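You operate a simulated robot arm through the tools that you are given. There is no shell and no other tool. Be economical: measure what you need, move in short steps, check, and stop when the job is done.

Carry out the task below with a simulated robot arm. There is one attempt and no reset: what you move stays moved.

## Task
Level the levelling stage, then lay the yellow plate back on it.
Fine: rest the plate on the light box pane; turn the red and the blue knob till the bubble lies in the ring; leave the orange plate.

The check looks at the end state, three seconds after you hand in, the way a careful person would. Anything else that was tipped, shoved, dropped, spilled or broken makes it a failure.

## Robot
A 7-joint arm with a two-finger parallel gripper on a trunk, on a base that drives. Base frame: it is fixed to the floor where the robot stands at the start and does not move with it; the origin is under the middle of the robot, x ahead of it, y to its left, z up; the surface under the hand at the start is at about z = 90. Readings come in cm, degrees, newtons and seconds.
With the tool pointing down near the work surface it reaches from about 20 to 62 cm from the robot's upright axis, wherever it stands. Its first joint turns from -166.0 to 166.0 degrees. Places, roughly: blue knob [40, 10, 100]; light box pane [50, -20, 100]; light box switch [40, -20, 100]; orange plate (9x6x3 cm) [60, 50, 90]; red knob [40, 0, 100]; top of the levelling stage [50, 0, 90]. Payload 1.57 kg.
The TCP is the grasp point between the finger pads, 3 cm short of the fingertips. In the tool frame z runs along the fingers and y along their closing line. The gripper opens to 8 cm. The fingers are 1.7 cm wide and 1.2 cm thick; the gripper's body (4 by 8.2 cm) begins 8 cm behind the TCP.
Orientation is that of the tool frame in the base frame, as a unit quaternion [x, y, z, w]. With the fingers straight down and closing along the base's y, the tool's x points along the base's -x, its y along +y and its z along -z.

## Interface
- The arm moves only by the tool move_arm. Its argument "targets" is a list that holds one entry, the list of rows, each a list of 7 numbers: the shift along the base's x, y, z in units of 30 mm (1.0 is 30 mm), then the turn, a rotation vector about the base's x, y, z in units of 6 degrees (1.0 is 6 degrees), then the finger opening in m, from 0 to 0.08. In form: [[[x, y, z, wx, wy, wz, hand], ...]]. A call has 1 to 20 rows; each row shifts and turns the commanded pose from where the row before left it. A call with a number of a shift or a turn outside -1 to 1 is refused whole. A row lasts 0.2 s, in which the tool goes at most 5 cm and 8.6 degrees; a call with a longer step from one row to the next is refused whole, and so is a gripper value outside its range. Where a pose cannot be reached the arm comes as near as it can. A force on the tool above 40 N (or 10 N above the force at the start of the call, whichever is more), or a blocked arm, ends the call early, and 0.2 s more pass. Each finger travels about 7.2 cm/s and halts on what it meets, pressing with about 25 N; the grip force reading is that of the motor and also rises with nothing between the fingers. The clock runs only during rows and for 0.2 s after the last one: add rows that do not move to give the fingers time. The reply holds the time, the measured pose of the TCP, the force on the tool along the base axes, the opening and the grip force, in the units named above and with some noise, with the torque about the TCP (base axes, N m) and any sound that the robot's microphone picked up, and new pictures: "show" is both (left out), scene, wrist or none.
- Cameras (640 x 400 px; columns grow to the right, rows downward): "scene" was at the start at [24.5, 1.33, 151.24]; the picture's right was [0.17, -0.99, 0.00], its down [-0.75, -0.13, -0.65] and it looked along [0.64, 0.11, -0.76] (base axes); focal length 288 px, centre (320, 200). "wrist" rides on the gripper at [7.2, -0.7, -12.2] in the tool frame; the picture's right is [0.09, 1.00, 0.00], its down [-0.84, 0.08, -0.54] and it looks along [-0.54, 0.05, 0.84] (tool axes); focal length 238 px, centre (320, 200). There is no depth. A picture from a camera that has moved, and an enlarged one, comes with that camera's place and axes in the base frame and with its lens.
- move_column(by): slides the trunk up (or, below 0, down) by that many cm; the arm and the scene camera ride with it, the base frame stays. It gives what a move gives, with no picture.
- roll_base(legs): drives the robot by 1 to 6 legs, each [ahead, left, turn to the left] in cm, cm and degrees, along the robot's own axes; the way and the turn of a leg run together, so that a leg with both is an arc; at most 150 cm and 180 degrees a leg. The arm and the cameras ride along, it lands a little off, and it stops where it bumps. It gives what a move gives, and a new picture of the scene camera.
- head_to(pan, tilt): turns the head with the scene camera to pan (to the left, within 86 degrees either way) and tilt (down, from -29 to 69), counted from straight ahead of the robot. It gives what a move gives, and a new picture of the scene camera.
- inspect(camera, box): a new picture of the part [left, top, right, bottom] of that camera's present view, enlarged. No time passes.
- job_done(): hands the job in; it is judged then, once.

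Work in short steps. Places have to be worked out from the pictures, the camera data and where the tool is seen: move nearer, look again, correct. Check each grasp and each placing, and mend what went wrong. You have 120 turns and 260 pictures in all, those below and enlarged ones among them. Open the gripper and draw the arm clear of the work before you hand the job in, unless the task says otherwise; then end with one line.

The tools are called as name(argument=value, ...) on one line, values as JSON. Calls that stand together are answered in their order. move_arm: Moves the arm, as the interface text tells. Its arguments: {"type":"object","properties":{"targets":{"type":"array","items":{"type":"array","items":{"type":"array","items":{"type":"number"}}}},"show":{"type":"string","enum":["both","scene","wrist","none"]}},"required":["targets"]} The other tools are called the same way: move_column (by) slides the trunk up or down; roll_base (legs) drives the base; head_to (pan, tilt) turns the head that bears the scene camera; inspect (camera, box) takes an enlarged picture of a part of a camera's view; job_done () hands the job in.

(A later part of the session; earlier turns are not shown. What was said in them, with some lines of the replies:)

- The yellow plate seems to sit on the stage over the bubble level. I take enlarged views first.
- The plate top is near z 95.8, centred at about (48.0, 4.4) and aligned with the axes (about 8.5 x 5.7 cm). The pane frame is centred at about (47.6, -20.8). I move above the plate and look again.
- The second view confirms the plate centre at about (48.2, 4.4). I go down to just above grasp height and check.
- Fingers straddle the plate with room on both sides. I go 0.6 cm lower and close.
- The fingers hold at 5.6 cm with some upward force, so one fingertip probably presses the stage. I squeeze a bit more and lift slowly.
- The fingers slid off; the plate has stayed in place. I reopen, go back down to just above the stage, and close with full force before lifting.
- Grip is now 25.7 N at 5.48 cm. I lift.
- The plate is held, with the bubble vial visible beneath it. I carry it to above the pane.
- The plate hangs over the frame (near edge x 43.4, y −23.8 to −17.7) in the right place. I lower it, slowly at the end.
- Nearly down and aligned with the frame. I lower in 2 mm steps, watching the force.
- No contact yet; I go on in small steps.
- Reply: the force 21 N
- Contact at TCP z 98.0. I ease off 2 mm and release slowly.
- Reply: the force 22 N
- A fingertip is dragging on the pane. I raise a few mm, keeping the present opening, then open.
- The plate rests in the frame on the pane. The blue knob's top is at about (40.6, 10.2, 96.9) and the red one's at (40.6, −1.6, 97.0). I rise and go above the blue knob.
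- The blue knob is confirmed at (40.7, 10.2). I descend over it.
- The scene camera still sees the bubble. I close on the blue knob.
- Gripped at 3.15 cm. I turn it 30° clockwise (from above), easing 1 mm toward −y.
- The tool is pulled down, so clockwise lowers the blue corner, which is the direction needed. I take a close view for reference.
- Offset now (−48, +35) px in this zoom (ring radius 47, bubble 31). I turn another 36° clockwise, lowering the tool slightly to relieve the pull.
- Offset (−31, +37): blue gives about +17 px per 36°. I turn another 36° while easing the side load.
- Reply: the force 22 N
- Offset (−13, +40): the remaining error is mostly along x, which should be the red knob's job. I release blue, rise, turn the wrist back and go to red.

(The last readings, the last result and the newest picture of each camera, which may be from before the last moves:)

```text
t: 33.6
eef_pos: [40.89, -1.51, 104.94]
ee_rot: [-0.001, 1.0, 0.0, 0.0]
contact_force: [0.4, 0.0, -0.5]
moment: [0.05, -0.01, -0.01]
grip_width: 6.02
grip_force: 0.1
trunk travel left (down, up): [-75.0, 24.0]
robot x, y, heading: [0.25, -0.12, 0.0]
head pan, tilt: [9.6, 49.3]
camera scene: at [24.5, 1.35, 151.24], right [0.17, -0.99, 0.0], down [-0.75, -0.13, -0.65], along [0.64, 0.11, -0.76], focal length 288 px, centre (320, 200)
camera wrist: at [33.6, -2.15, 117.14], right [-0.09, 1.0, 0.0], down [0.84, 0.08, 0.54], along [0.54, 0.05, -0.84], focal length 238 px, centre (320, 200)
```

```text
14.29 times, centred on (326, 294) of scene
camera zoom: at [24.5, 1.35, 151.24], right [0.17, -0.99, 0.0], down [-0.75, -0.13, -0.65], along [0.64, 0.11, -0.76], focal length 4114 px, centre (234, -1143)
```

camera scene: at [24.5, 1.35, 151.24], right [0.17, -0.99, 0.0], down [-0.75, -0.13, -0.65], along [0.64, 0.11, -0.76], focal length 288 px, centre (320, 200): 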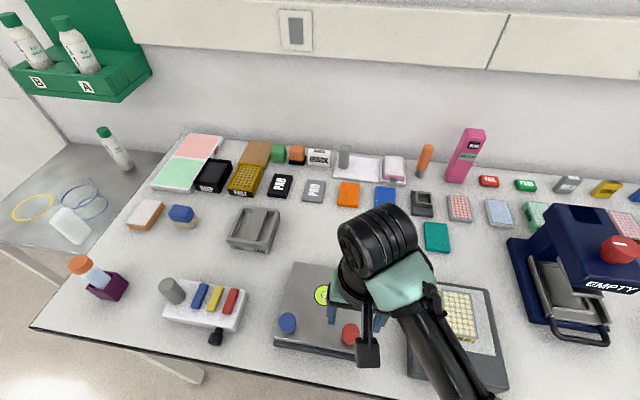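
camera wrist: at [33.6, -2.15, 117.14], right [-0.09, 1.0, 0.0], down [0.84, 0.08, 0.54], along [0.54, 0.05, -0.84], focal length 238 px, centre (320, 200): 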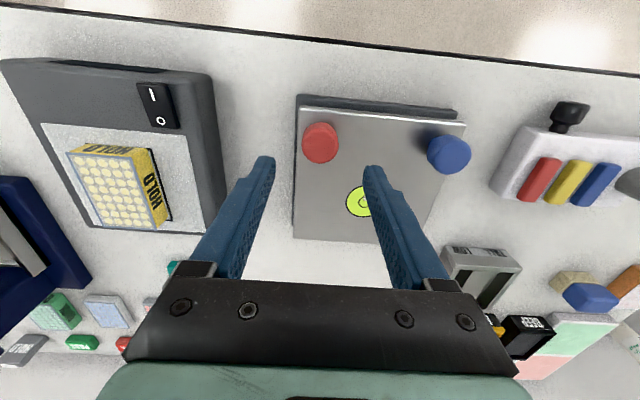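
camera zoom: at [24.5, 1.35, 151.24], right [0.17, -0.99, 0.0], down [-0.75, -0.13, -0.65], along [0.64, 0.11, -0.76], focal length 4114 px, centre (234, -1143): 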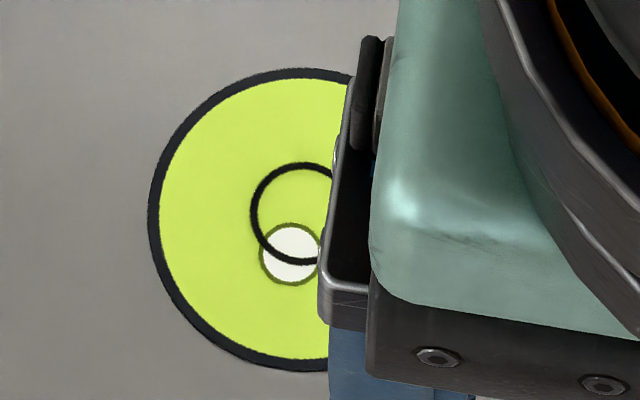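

The red knob is at (40.65, −1.5) and the bubble is unchanged. I descend and grip it.

move_arm(targets=[[[-0.07, 0, -0.8, 0, 0, 0, 0.06], [0, 0, -0.8, 0, 0, 0, 0.06], [0, 0, -0.4, 0, 0, 0, 0.06], [0, 0, -0.2, 0, 0, 0, 0.06], [0, 0, 0, 0, 0, 0, 0.05], [0, 0, 0, 0, 0, 0, 0.04], [0, 0, 0, 0, 0, 0, 0.03], [0, 0, 0, 0, 0, 0, 0.02], [0, 0, 0, 0, 0, 0, 0.02]]], show="wrist")

inspect(camera="scene", box=[312, 280, 340, 308])

```text
t: 35.6
eef_pos: [40.63, -1.55, 98.34]
ee_rot: [0.0, 1.0, -0.001, 0.0]
contact_force: [-0.9, 0.5, -3.6]
moment: [-0.53, -0.22, 0.01]
grip_width: 3.16
grip_force: 40.2
trunk travel left (down, up): [-75.0, 24.0]
robot x, y, heading: [0.06, 0.1, 0.1]
head pan, tilt: [9.6, 49.3]
camera wrist: at [33.33, -2.13, 110.54], right [-0.09, 1.0, 0.0], down [0.84, 0.08, 0.54], along [0.54, 0.05, -0.84], focal length 238 px, centre (320, 200)
```

wrist: 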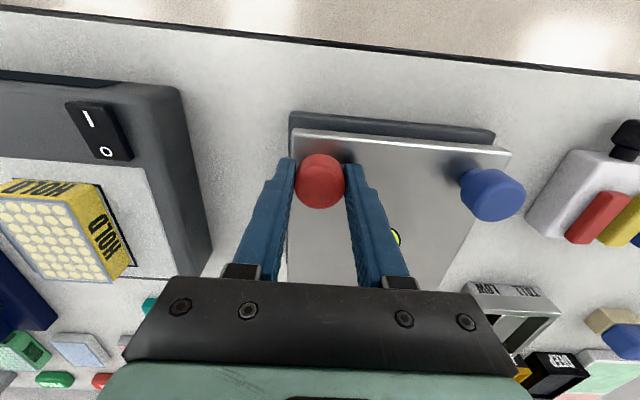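

```text
14.29 times, centred on (326, 294) of scene
camera zoom: at [24.51, 1.33, 151.23], right [0.17, -0.99, 0.0], down [-0.75, -0.13, -0.65], along [0.64, 0.11, -0.76], focal length 4114 px, centre (234, -1143)
```

zoom: 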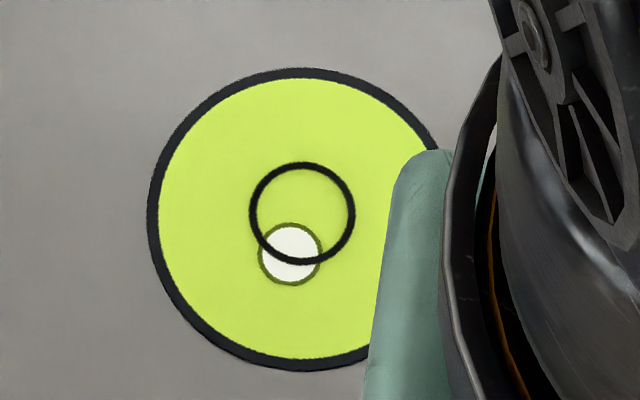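

Gripped. I turn red 36° clockwise.

move_arm(targets=[[[0, 0, -0.02, 0, 0, -1, 0.02], [0, 0, 0, 0, 0, -1, 0.02], [0, 0, 0, 0, 0, -1, 0.02], [0, 0, 0, 0, 0, -1, 0.02], [0, 0, 0, 0, 0, -1, 0.02], [0, 0, 0, 0, 0, -1, 0.02]]], show="none")

inspect(camera="scene", box=[312, 280, 340, 308])

```text
t: 37.0
eef_pos: [40.58, -1.39, 98.41]
ee_rot: [0.31, 0.951, 0.001, 0.001]
contact_force: [2.7, 0.5, 16.2]
moment: [-0.3, 0.65, -0.01]
grip_width: 3.16
grip_force: 40.9
trunk travel left (down, up): [-75.0, 24.0]
robot x, y, heading: [0.08, 0.33, 0.1]
head pan, tilt: [9.6, 49.3]
```

```text
14.29 times, centred on (326, 294) of scene
camera zoom: at [24.42, 1.35, 151.27], right [0.17, -0.99, 0.0], down [-0.75, -0.13, -0.65], along [0.64, 0.11, -0.76], focal length 4114 px, centre (234, -1143)
```

zoom: 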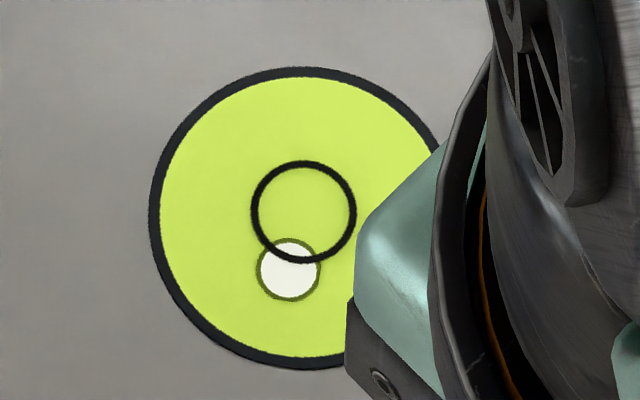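

Clockwise moved the bubble the wrong way (+17 px per 36°), so red needs about 120° counter-clockwise from here. I do it in parts.

move_arm(targets=[[[0, 0, 0.02, 0, 0, 1, 0.02], [0, 0, 0, 0, 0, 1, 0.02], [0, 0, 0, 0, 0, 1, 0.02], [0, 0, 0, 0, 0, 1, 0.02], [0, 0, 0, 0, 0, 1, 0.02], [0, 0, 0, 0, 0, 1, 0.02], [0, 0, 0, 0, 0, 1, 0.02], [0, 0, 0, 0, 0, 1, 0.02], [0, 0, 0, 0, 0, 1, 0.02], [0, 0, 0, 0, 0, 1, 0.02]]], show="wrist")

inspect(camera="scene", box=[312, 280, 340, 308])

```text
t: 39.2
eef_pos: [40.6, -1.57, 98.36]
ee_rot: [-0.207, 0.978, 0.0, 0.001]
contact_force: [7.6, -7.9, 20.1]
moment: [0.62, 0.02, -0.02]
grip_width: 3.16
grip_force: 40.1
trunk travel left (down, up): [-75.0, 24.0]
robot x, y, heading: [0.23, -0.14, -0.1]
head pan, tilt: [9.6, 49.3]
camera wrist: at [34.2, -5.09, 110.51], right [-0.49, 0.87, 0.0], down [0.73, 0.41, 0.54], along [0.47, 0.27, -0.84], focal length 238 px, centre (320, 200)
```

wrist: 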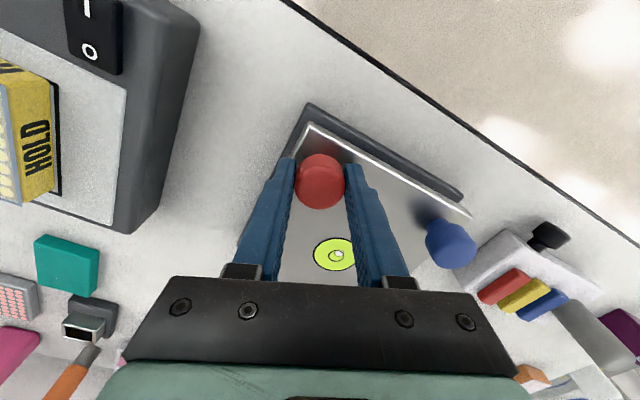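

```text
14.29 times, centred on (326, 294) of scene
camera zoom: at [24.43, 1.21, 151.27], right [0.17, -0.99, 0.0], down [-0.75, -0.13, -0.65], along [0.64, 0.11, -0.76], focal length 4114 px, centre (234, -1143)
```

zoom: 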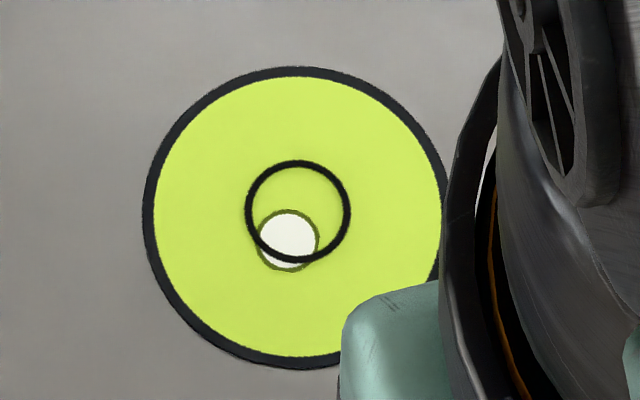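

Offset (−10, +29), as predicted. I turn a further 60° counter-clockwise, easing the loads.

move_arm(targets=[[[0.02, -0.02, 0.04, 0, 0, 0, 0.02], [0, 0, 0, 0, 0, 1, 0.02], [0, 0, 0, 0, 0, 1, 0.02], [0, 0, 0, 0, 0, 1, 0.02], [0, 0, 0, 0, 0, 1, 0.02], [0, 0, 0, 0, 0, 1, 0.02]]], show="none")

move_arm(targets=[[[0, 0, 0.02, 0, 0, 1, 0.02], [0, 0, 0, 0, 0, 1, 0.02], [0, 0, 0, 0, 0, 1, 0.02], [0, 0, 0, 0, 0, 1, 0.02], [0, 0, 0, 0, 0, 1, 0.02]]], show="wrist")

inspect(camera="scene", box=[312, 280, 340, 308])

```text
t: 40.6
eef_pos: [40.73, -1.63, 98.28]
ee_rot: [-0.454, 0.891, 0.001, -0.001]
contact_force: [-5.8, -12.7, -7.7]
moment: [-0.92, -0.37, -0.03]
grip_width: 3.17
grip_force: 39.8
trunk travel left (down, up): [-75.0, 24.0]
robot x, y, heading: [-0.17, 0.32, -0.2]
head pan, tilt: [9.6, 49.3]
```

```text
t: 41.8
eef_pos: [40.73, -1.7, 98.29]
ee_rot: [-0.669, 0.743, 0.001, -0.001]
contact_force: [-4.2, -14.2, -22.7]
moment: [-1.12, -0.53, 0.02]
grip_width: 3.16
grip_force: 40.2
trunk travel left (down, up): [-75.0, 24.0]
robot x, y, heading: [-0.26, 0.04, -0.0]
head pan, tilt: [9.6, 49.3]
camera wrist: at [40.62, -8.88, 110.53], right [-1.0, 0.01, 0.0], down [0.01, 0.84, 0.54], along [0.01, 0.54, -0.84], focal length 238 px, centre (320, 200)
```

wrist: 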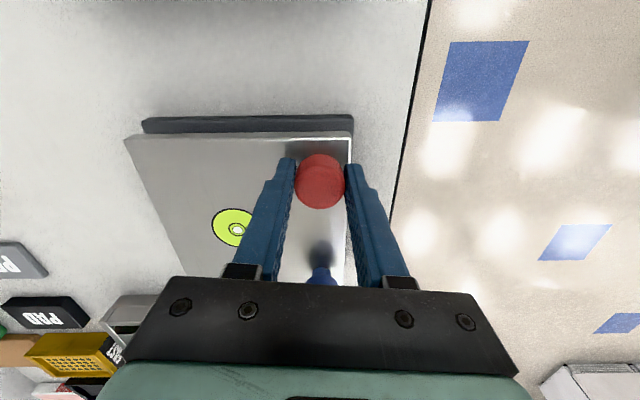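

```text
14.29 times, centred on (326, 294) of scene
camera zoom: at [24.63, 1.15, 151.21], right [0.17, -0.99, 0.0], down [-0.75, -0.13, -0.65], along [0.64, 0.11, -0.76], focal length 4114 px, centre (234, -1143)
```

zoom: 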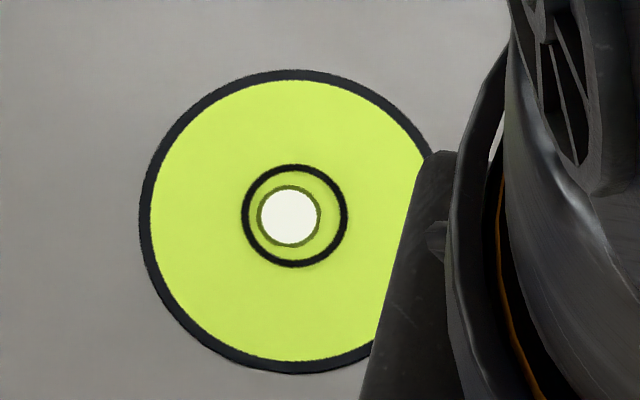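

Bubble is in the ring (−6, 0). I ease the load, open, rise and turn the wrist back, then recheck unloaded.

move_arm(targets=[[[0, -0.02, -0.04, 0, 0, 0, 0.028], [0, 0, 0, 0, 0, 0, 0.045], [0, 0, 0, 0, 0, 0, 0.06], [0, 0, 0, 0, 0, 0, 0.06], [0, 0, 0.6, 0, 0, 0, 0.06], [0, 0, 0.8, 0, 0, -1, 0.06], [0, 0, 0.8, 0, 0, -1, 0.06], [0, 0, 0.5, 0, 0, -1, 0.06], [0, 0, 0, 0, 0, -1, 0.06], [0, 0, 0, 0, 0, -1, 0.06], [0, 0, 0, 0, 0, -1, 0.06], [0, 0, 0, 0, 0, -1, 0.06]]], show="none")

move_arm(targets=[[[0, -0.5, 0, 0, 0, -1, 0.06], [0, -0.8, 0, 0, 0, -1, 0.07], [0, -0.8, 0, 0, 0, -1, 0.08], [0, -0.8, 0, 0, 0, -1, 0.08], [0, -0.8, 0, 0, 0, -1, 0.08], [0, -0.8, 0, 0, 0, -1, 0.08], [0, -0.5, 0, 0, 0, -1, 0.08], [0.3, -0.5, 0, 0, 0, 0, 0.08], [0.5, -0.5, 0, 0, 0, 0, 0.08], [0.5, -0.3, 0, 0, 0, 0, 0.08], [0.5, -0.2, 0, 0, 0, 0, 0.08], [0.5, 0, 0, 0, 0, 0, 0.08], [0, 0, 0, 0, 0, 0, 0.08]]], show="both")

inspect(camera="scene", box=[312, 280, 340, 308])

```text
t: 44.4
eef_pos: [40.62, -1.59, 106.43]
ee_rot: [-0.358, 0.934, 0.001, 0.0]
contact_force: [0.0, 0.0, 0.5]
moment: [0.01, 0.01, -0.04]
grip_width: 6.0
grip_force: 0.1
trunk travel left (down, up): [-75.0, 24.0]
robot x, y, heading: [0.39, -0.06, 0.1]
head pan, tilt: [9.6, 49.3]
```

```text
t: 47.2
eef_pos: [47.62, -21.13, 106.32]
ee_rot: [0.0, 1.0, 0.0, 0.0]
contact_force: [-0.8, 0.5, -0.4]
moment: [0.0, -0.02, 0.03]
grip_width: 8.02
grip_force: 0.0
trunk travel left (down, up): [-75.0, 24.0]
robot x, y, heading: [-0.14, -0.15, 0.1]
head pan, tilt: [9.6, 49.3]
camera scene: at [24.47, 1.32, 151.25], right [0.17, -0.99, 0.0], down [-0.75, -0.13, -0.65], along [0.64, 0.11, -0.76], focal length 288 px, centre (320, 200)
camera wrist: at [40.29, -21.69, 118.53], right [-0.09, 1.0, 0.0], down [0.84, 0.08, 0.54], along [0.54, 0.05, -0.84], focal length 238 px, centre (320, 200)
```

scene: 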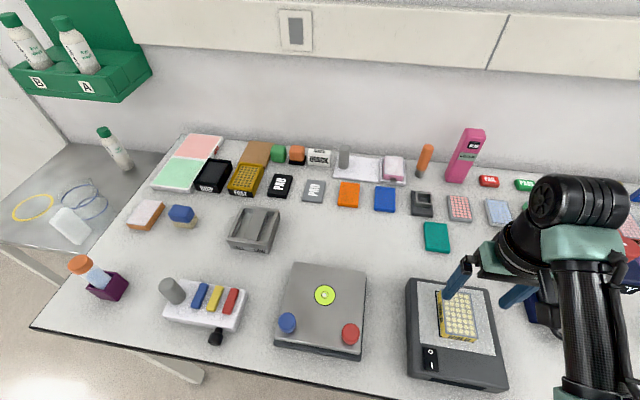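
wrist: 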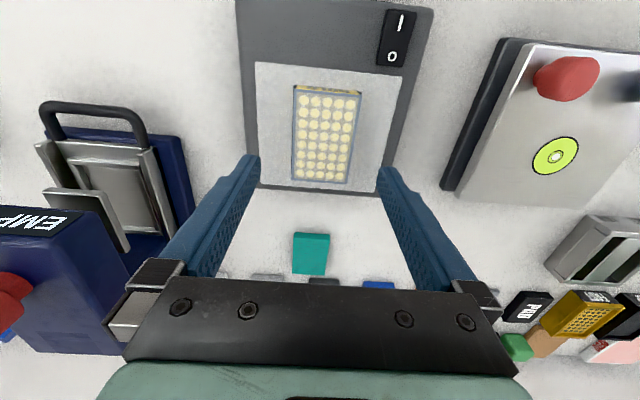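

```text
14.29 times, centred on (326, 294) of scene
camera zoom: at [24.47, 1.32, 151.25], right [0.17, -0.99, 0.0], down [-0.75, -0.13, -0.65], along [0.64, 0.11, -0.76], focal length 4114 px, centre (234, -1143)
```

zoom: 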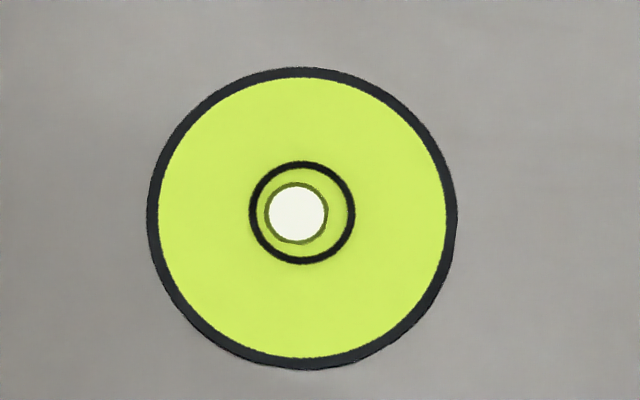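

The bubble lies fully inside the ring with nothing touching the stage. Now I fetch the plate: shift 4.5 mm in y, descend, and close firmly.

move_arm(targets=[[[0, 0.15, -0.8, 0, 0, 0, 0.08], [0, 0, -0.8, 0, 0, 0, 0.08], [0, 0, -0.6, 0, 0, 0, 0.08], [0, 0, -0.4, 0, 0, 0, 0.08], [0, 0, -0.08, 0, 0, 0, 0.08], [0, 0, 0, 0, 0, 0, 0.07], [0, 0, 0, 0, 0, 0, 0.06], [0, 0, 0, 0, 0, 0, 0.05], [0, 0, 0, 0, 0, 0, 0.03], [0, 0, 0, 0, 0, 0, 0.02], [0, 0, 0, 0, 0, 0, 0.02]]], show="wrist")

```text
t: 49.6
eef_pos: [47.52, -20.55, 98.45]
ee_rot: [0.001, 1.0, -0.001, 0.0]
contact_force: [0.0, 0.1, -0.9]
moment: [0.03, 0.02, -0.01]
grip_width: 5.48
grip_force: 25.4
trunk travel left (down, up): [-75.0, 24.0]
robot x, y, heading: [0.2, -0.11, 0.0]
head pan, tilt: [9.6, 49.3]
camera wrist: at [40.3, -21.24, 110.61], right [-0.09, 1.0, 0.0], down [0.84, 0.08, 0.54], along [0.54, 0.05, -0.84], focal length 238 px, centre (320, 200)
```

wrist: 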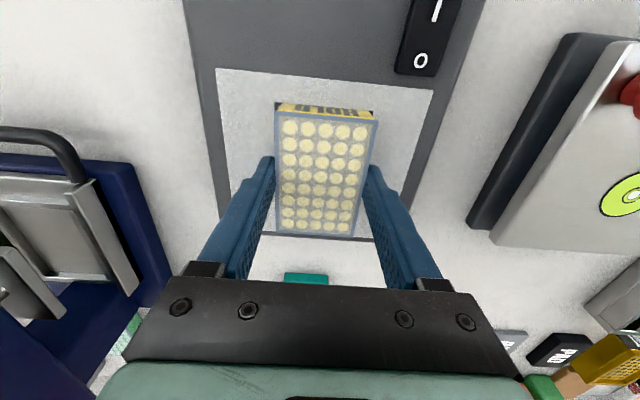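

Firm grip (25.4 N). I lift and carry it to above the stage.

move_arm(targets=[[[0, 0, 0.2, 0, 0, 0, 0.02], [0, 0, 0.5, 0, 0, 0, 0.02], [0, 0, 0.8, 0, 0, 0, 0.02], [0, 0, 0.8, 0, 0, 0, 0.02], [0, 0.6, 0.3, 0, 0, 0, 0.02], [0, 1, 0, 0, 0, 0, 0.02], [0, 1, 0, 0, 0, 0, 0.02], [0, 1, 0, 0, 0, 0, 0.02], [0, 1, 0, 0, 0, 0, 0.02], [0, 1, 0, 0, 0, 0, 0.02], [0, 1, 0, 0, 0, 0, 0.02], [0, 1, 0, 0, 0, 0, 0.02], [0.12, 0.75, 0, 0, 0, 0, 0.02], [0, 0, 0, 0, 0, 0, 0.02]]])

```text
t: 52.6
eef_pos: [48.09, 4.34, 106.26]
ee_rot: [0.0, 1.0, 0.0, 0.0]
contact_force: [0.8, 0.3, -0.7]
moment: [0.01, 0.03, -0.05]
grip_width: 5.52
grip_force: 24.9
trunk travel left (down, up): [-75.0, 24.0]
robot x, y, heading: [0.43, -0.05, 0.2]
head pan, tilt: [9.6, 49.3]
camera scene: at [24.49, 1.3, 151.24], right [0.17, -0.99, 0.0], down [-0.75, -0.13, -0.65], along [0.64, 0.11, -0.76], focal length 288 px, centre (320, 200)
camera wrist: at [40.81, 3.74, 118.45], right [-0.09, 1.0, 0.0], down [0.84, 0.08, 0.54], along [0.54, 0.05, -0.84], focal length 238 px, centre (320, 200)
```

scene: 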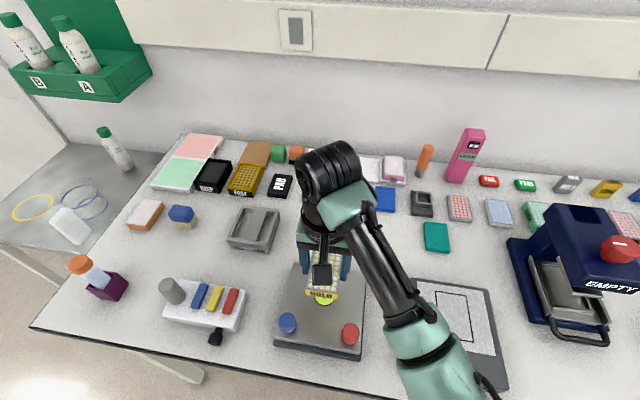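
wrist: 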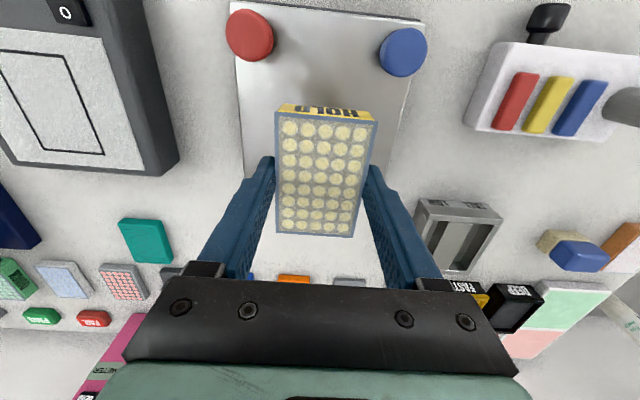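

Over its old place. I lower to just above contact, then in fine steps.

move_arm(targets=[[[0, 0, -0.8, 0, 0, 0, 0.02], [0, 0, -0.8, 0, 0, 0, 0.02], [0, 0, -0.6, 0, 0, 0, 0.02], [0, 0, -0.25, 0, 0, 0, 0.02], [0, 0, -0.1, 0, 0, 0, 0.02], [0, 0, 0, 0, 0, 0, 0.02]]], show="none")

move_arm(targets=[[[0, 0, -0.04, 0, 0, 0, 0.02], [0, 0, -0.04, 0, 0, 0, 0.02], [0, 0, -0.04, 0, 0, 0, 0.02], [0, 0, 0, 0, 0, 0, 0.02]]], show="wrist")

```text
t: 54.0
eef_pos: [47.89, 4.37, 98.45]
ee_rot: [0.0, 1.0, -0.001, 0.0]
contact_force: [0.7, -0.4, -0.3]
moment: [0.02, 0.01, -0.01]
grip_width: 5.51
grip_force: 24.8
trunk travel left (down, up): [-75.0, 24.0]
robot x, y, heading: [-0.17, 0.02, 0.3]
head pan, tilt: [9.6, 49.3]
```

```text
t: 55.0
eef_pos: [47.91, 4.4, 98.15]
ee_rot: [0.0, 1.0, 0.0, -0.001]
contact_force: [-0.3, 0.1, -0.2]
moment: [-0.02, 0.0, -0.02]
grip_width: 5.51
grip_force: 25.8
trunk travel left (down, up): [-75.0, 24.0]
robot x, y, heading: [-0.27, 0.43, 0.0]
head pan, tilt: [9.6, 49.3]
camera wrist: at [40.67, 3.78, 110.36], right [-0.09, 1.0, 0.0], down [0.84, 0.08, 0.54], along [0.54, 0.05, -0.84], focal length 238 px, centre (320, 200)
```

wrist: 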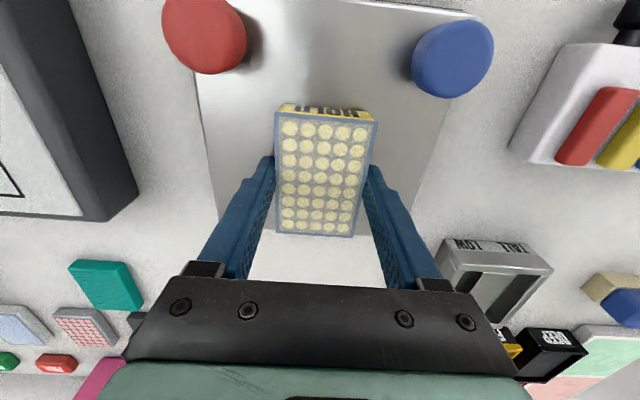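

No contact yet; 1 mm steps.

move_arm(targets=[[[0, 0, -0.033, 0, 0, 0, 0.02], [0, 0, -0.033, 0, 0, 0, 0.02], [0, 0, -0.033, 0, 0, 0, 0.02], [0, 0, 0, 0, 0, 0, 0.02]]], show="none")

```text
t: 56.0
eef_pos: [47.87, 4.49, 97.92]
ee_rot: [0.0, 1.0, 0.0, 0.001]
contact_force: [0.5, 0.2, 2.7]
moment: [-0.02, 0.07, 0.0]
grip_width: 5.49
grip_force: 24.8
trunk travel left (down, up): [-75.0, 24.0]
robot x, y, heading: [0.23, -0.3, -0.0]
head pan, tilt: [9.6, 49.3]
```

Contact has just begun (2.7 N). I release slowly, then lift.

move_arm(targets=[[[0, 0, -0.01, 0, 0, 0, 0.05], [0, 0, 0, 0, 0, 0, 0.056], [0, 0, 0, 0, 0, 0, 0.06], [0, 0, 0, 0, 0, 0, 0.07], [0, 0, 0, 0, 0, 0, 0.08], [0, 0, 0, 0, 0, 0, 0.08], [0, 0, 0.4, 0, 0, 0, 0.08], [0, 0, 0.8, 0, 0, 0, 0.08], [0, 0, 0.8, 0, 0, 0, 0.08]]], show="both")

```text
t: 58.0
eef_pos: [47.71, 4.27, 103.98]
ee_rot: [0.001, 1.0, 0.0, 0.0]
contact_force: [-0.3, -0.1, -0.7]
moment: [0.01, 0.02, -0.04]
grip_width: 7.99
grip_force: 0.0
trunk travel left (down, up): [-75.0, 24.0]
robot x, y, heading: [0.03, 0.12, -0.1]
head pan, tilt: [9.6, 49.3]
camera scene: at [24.49, 1.31, 151.24], right [0.17, -0.99, 0.0], down [-0.75, -0.13, -0.65], along [0.64, 0.11, -0.76], focal length 288 px, centre (320, 200)
camera wrist: at [40.57, 3.59, 116.07], right [-0.09, 1.0, 0.0], down [0.84, 0.08, 0.54], along [0.54, 0.05, -0.84], focal length 238 px, centre (320, 200)
```

scene: 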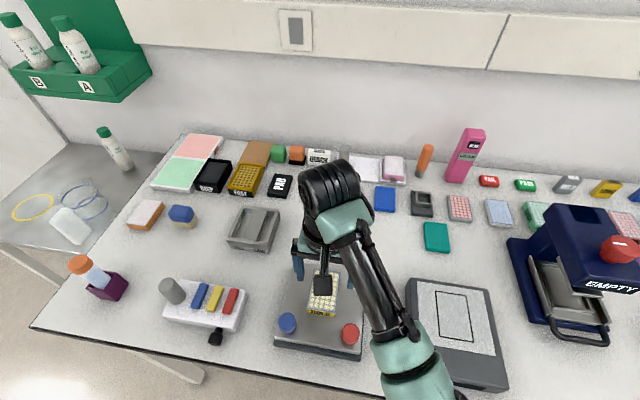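
wrist: 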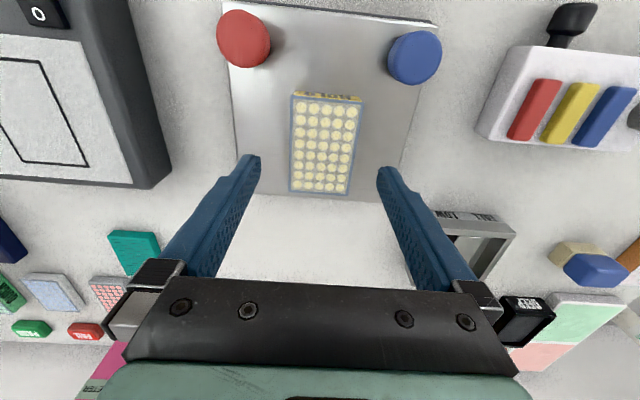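

The plate lies on the stage. I raise the arm clear and take a last look.

move_arm(targets=[[[0, 0, 0.9, 0, 0, 0, 0.08], [0, 0, 0.9, 0, 0, 0, 0.08], [0, 0, 0.9, 0, 0, 0, 0.08], [0, 0, 0.9, 0, 0, 0, 0.08], [0, 0, 0.9, 0, 0, 0, 0.08], [0, 0, 0.9, 0, 0, 0, 0.08], [0, 0, 0.9, 0, 0, 0, 0.08], [0, 0, 0.9, 0, 0, 0, 0.08], [0, 0, 0.9, 0, 0, 0, 0.08], [0, 0, 0, 0, 0, 0, 0.08]]], show="scene")

inspect(camera="scene", box=[260, 240, 390, 370])

```text
t: 60.2
eef_pos: [48.05, 4.47, 128.28]
ee_rot: [0.0, 1.0, -0.001, 0.0]
contact_force: [0.7, 0.3, -0.1]
moment: [-0.03, 0.0, 0.03]
grip_width: 7.99
grip_force: 0.0
trunk travel left (down, up): [-75.0, 24.0]
robot x, y, heading: [-0.17, -0.15, 0.1]
head pan, tilt: [9.6, 49.3]
camera scene: at [24.52, 1.33, 151.24], right [0.17, -0.99, 0.0], down [-0.75, -0.13, -0.65], along [0.64, 0.11, -0.76], focal length 288 px, centre (320, 200)
```

scene: 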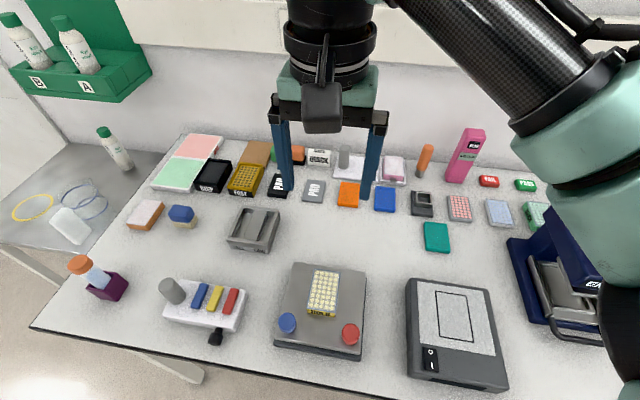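

```text
3.08 times, centred on (325, 305) of scene
camera zoom: at [24.52, 1.33, 151.24], right [0.17, -0.99, 0.0], down [-0.75, -0.13, -0.65], along [0.64, 0.11, -0.76], focal length 886 px, centre (305, -123)
```

zoom: 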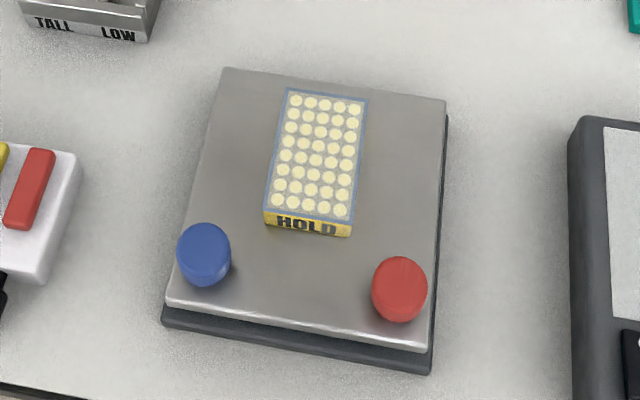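

The plate is back on the levelled stage, the arm is clear and nothing else looks disturbed, so I hand in.

job_done()

```text
The job is handed in.
```

The stage is level, with the bubble inside the ring before the plate went back over it. The yellow plate lies on the stage again, the orange plate was left alone, and the gripper is open and clear.
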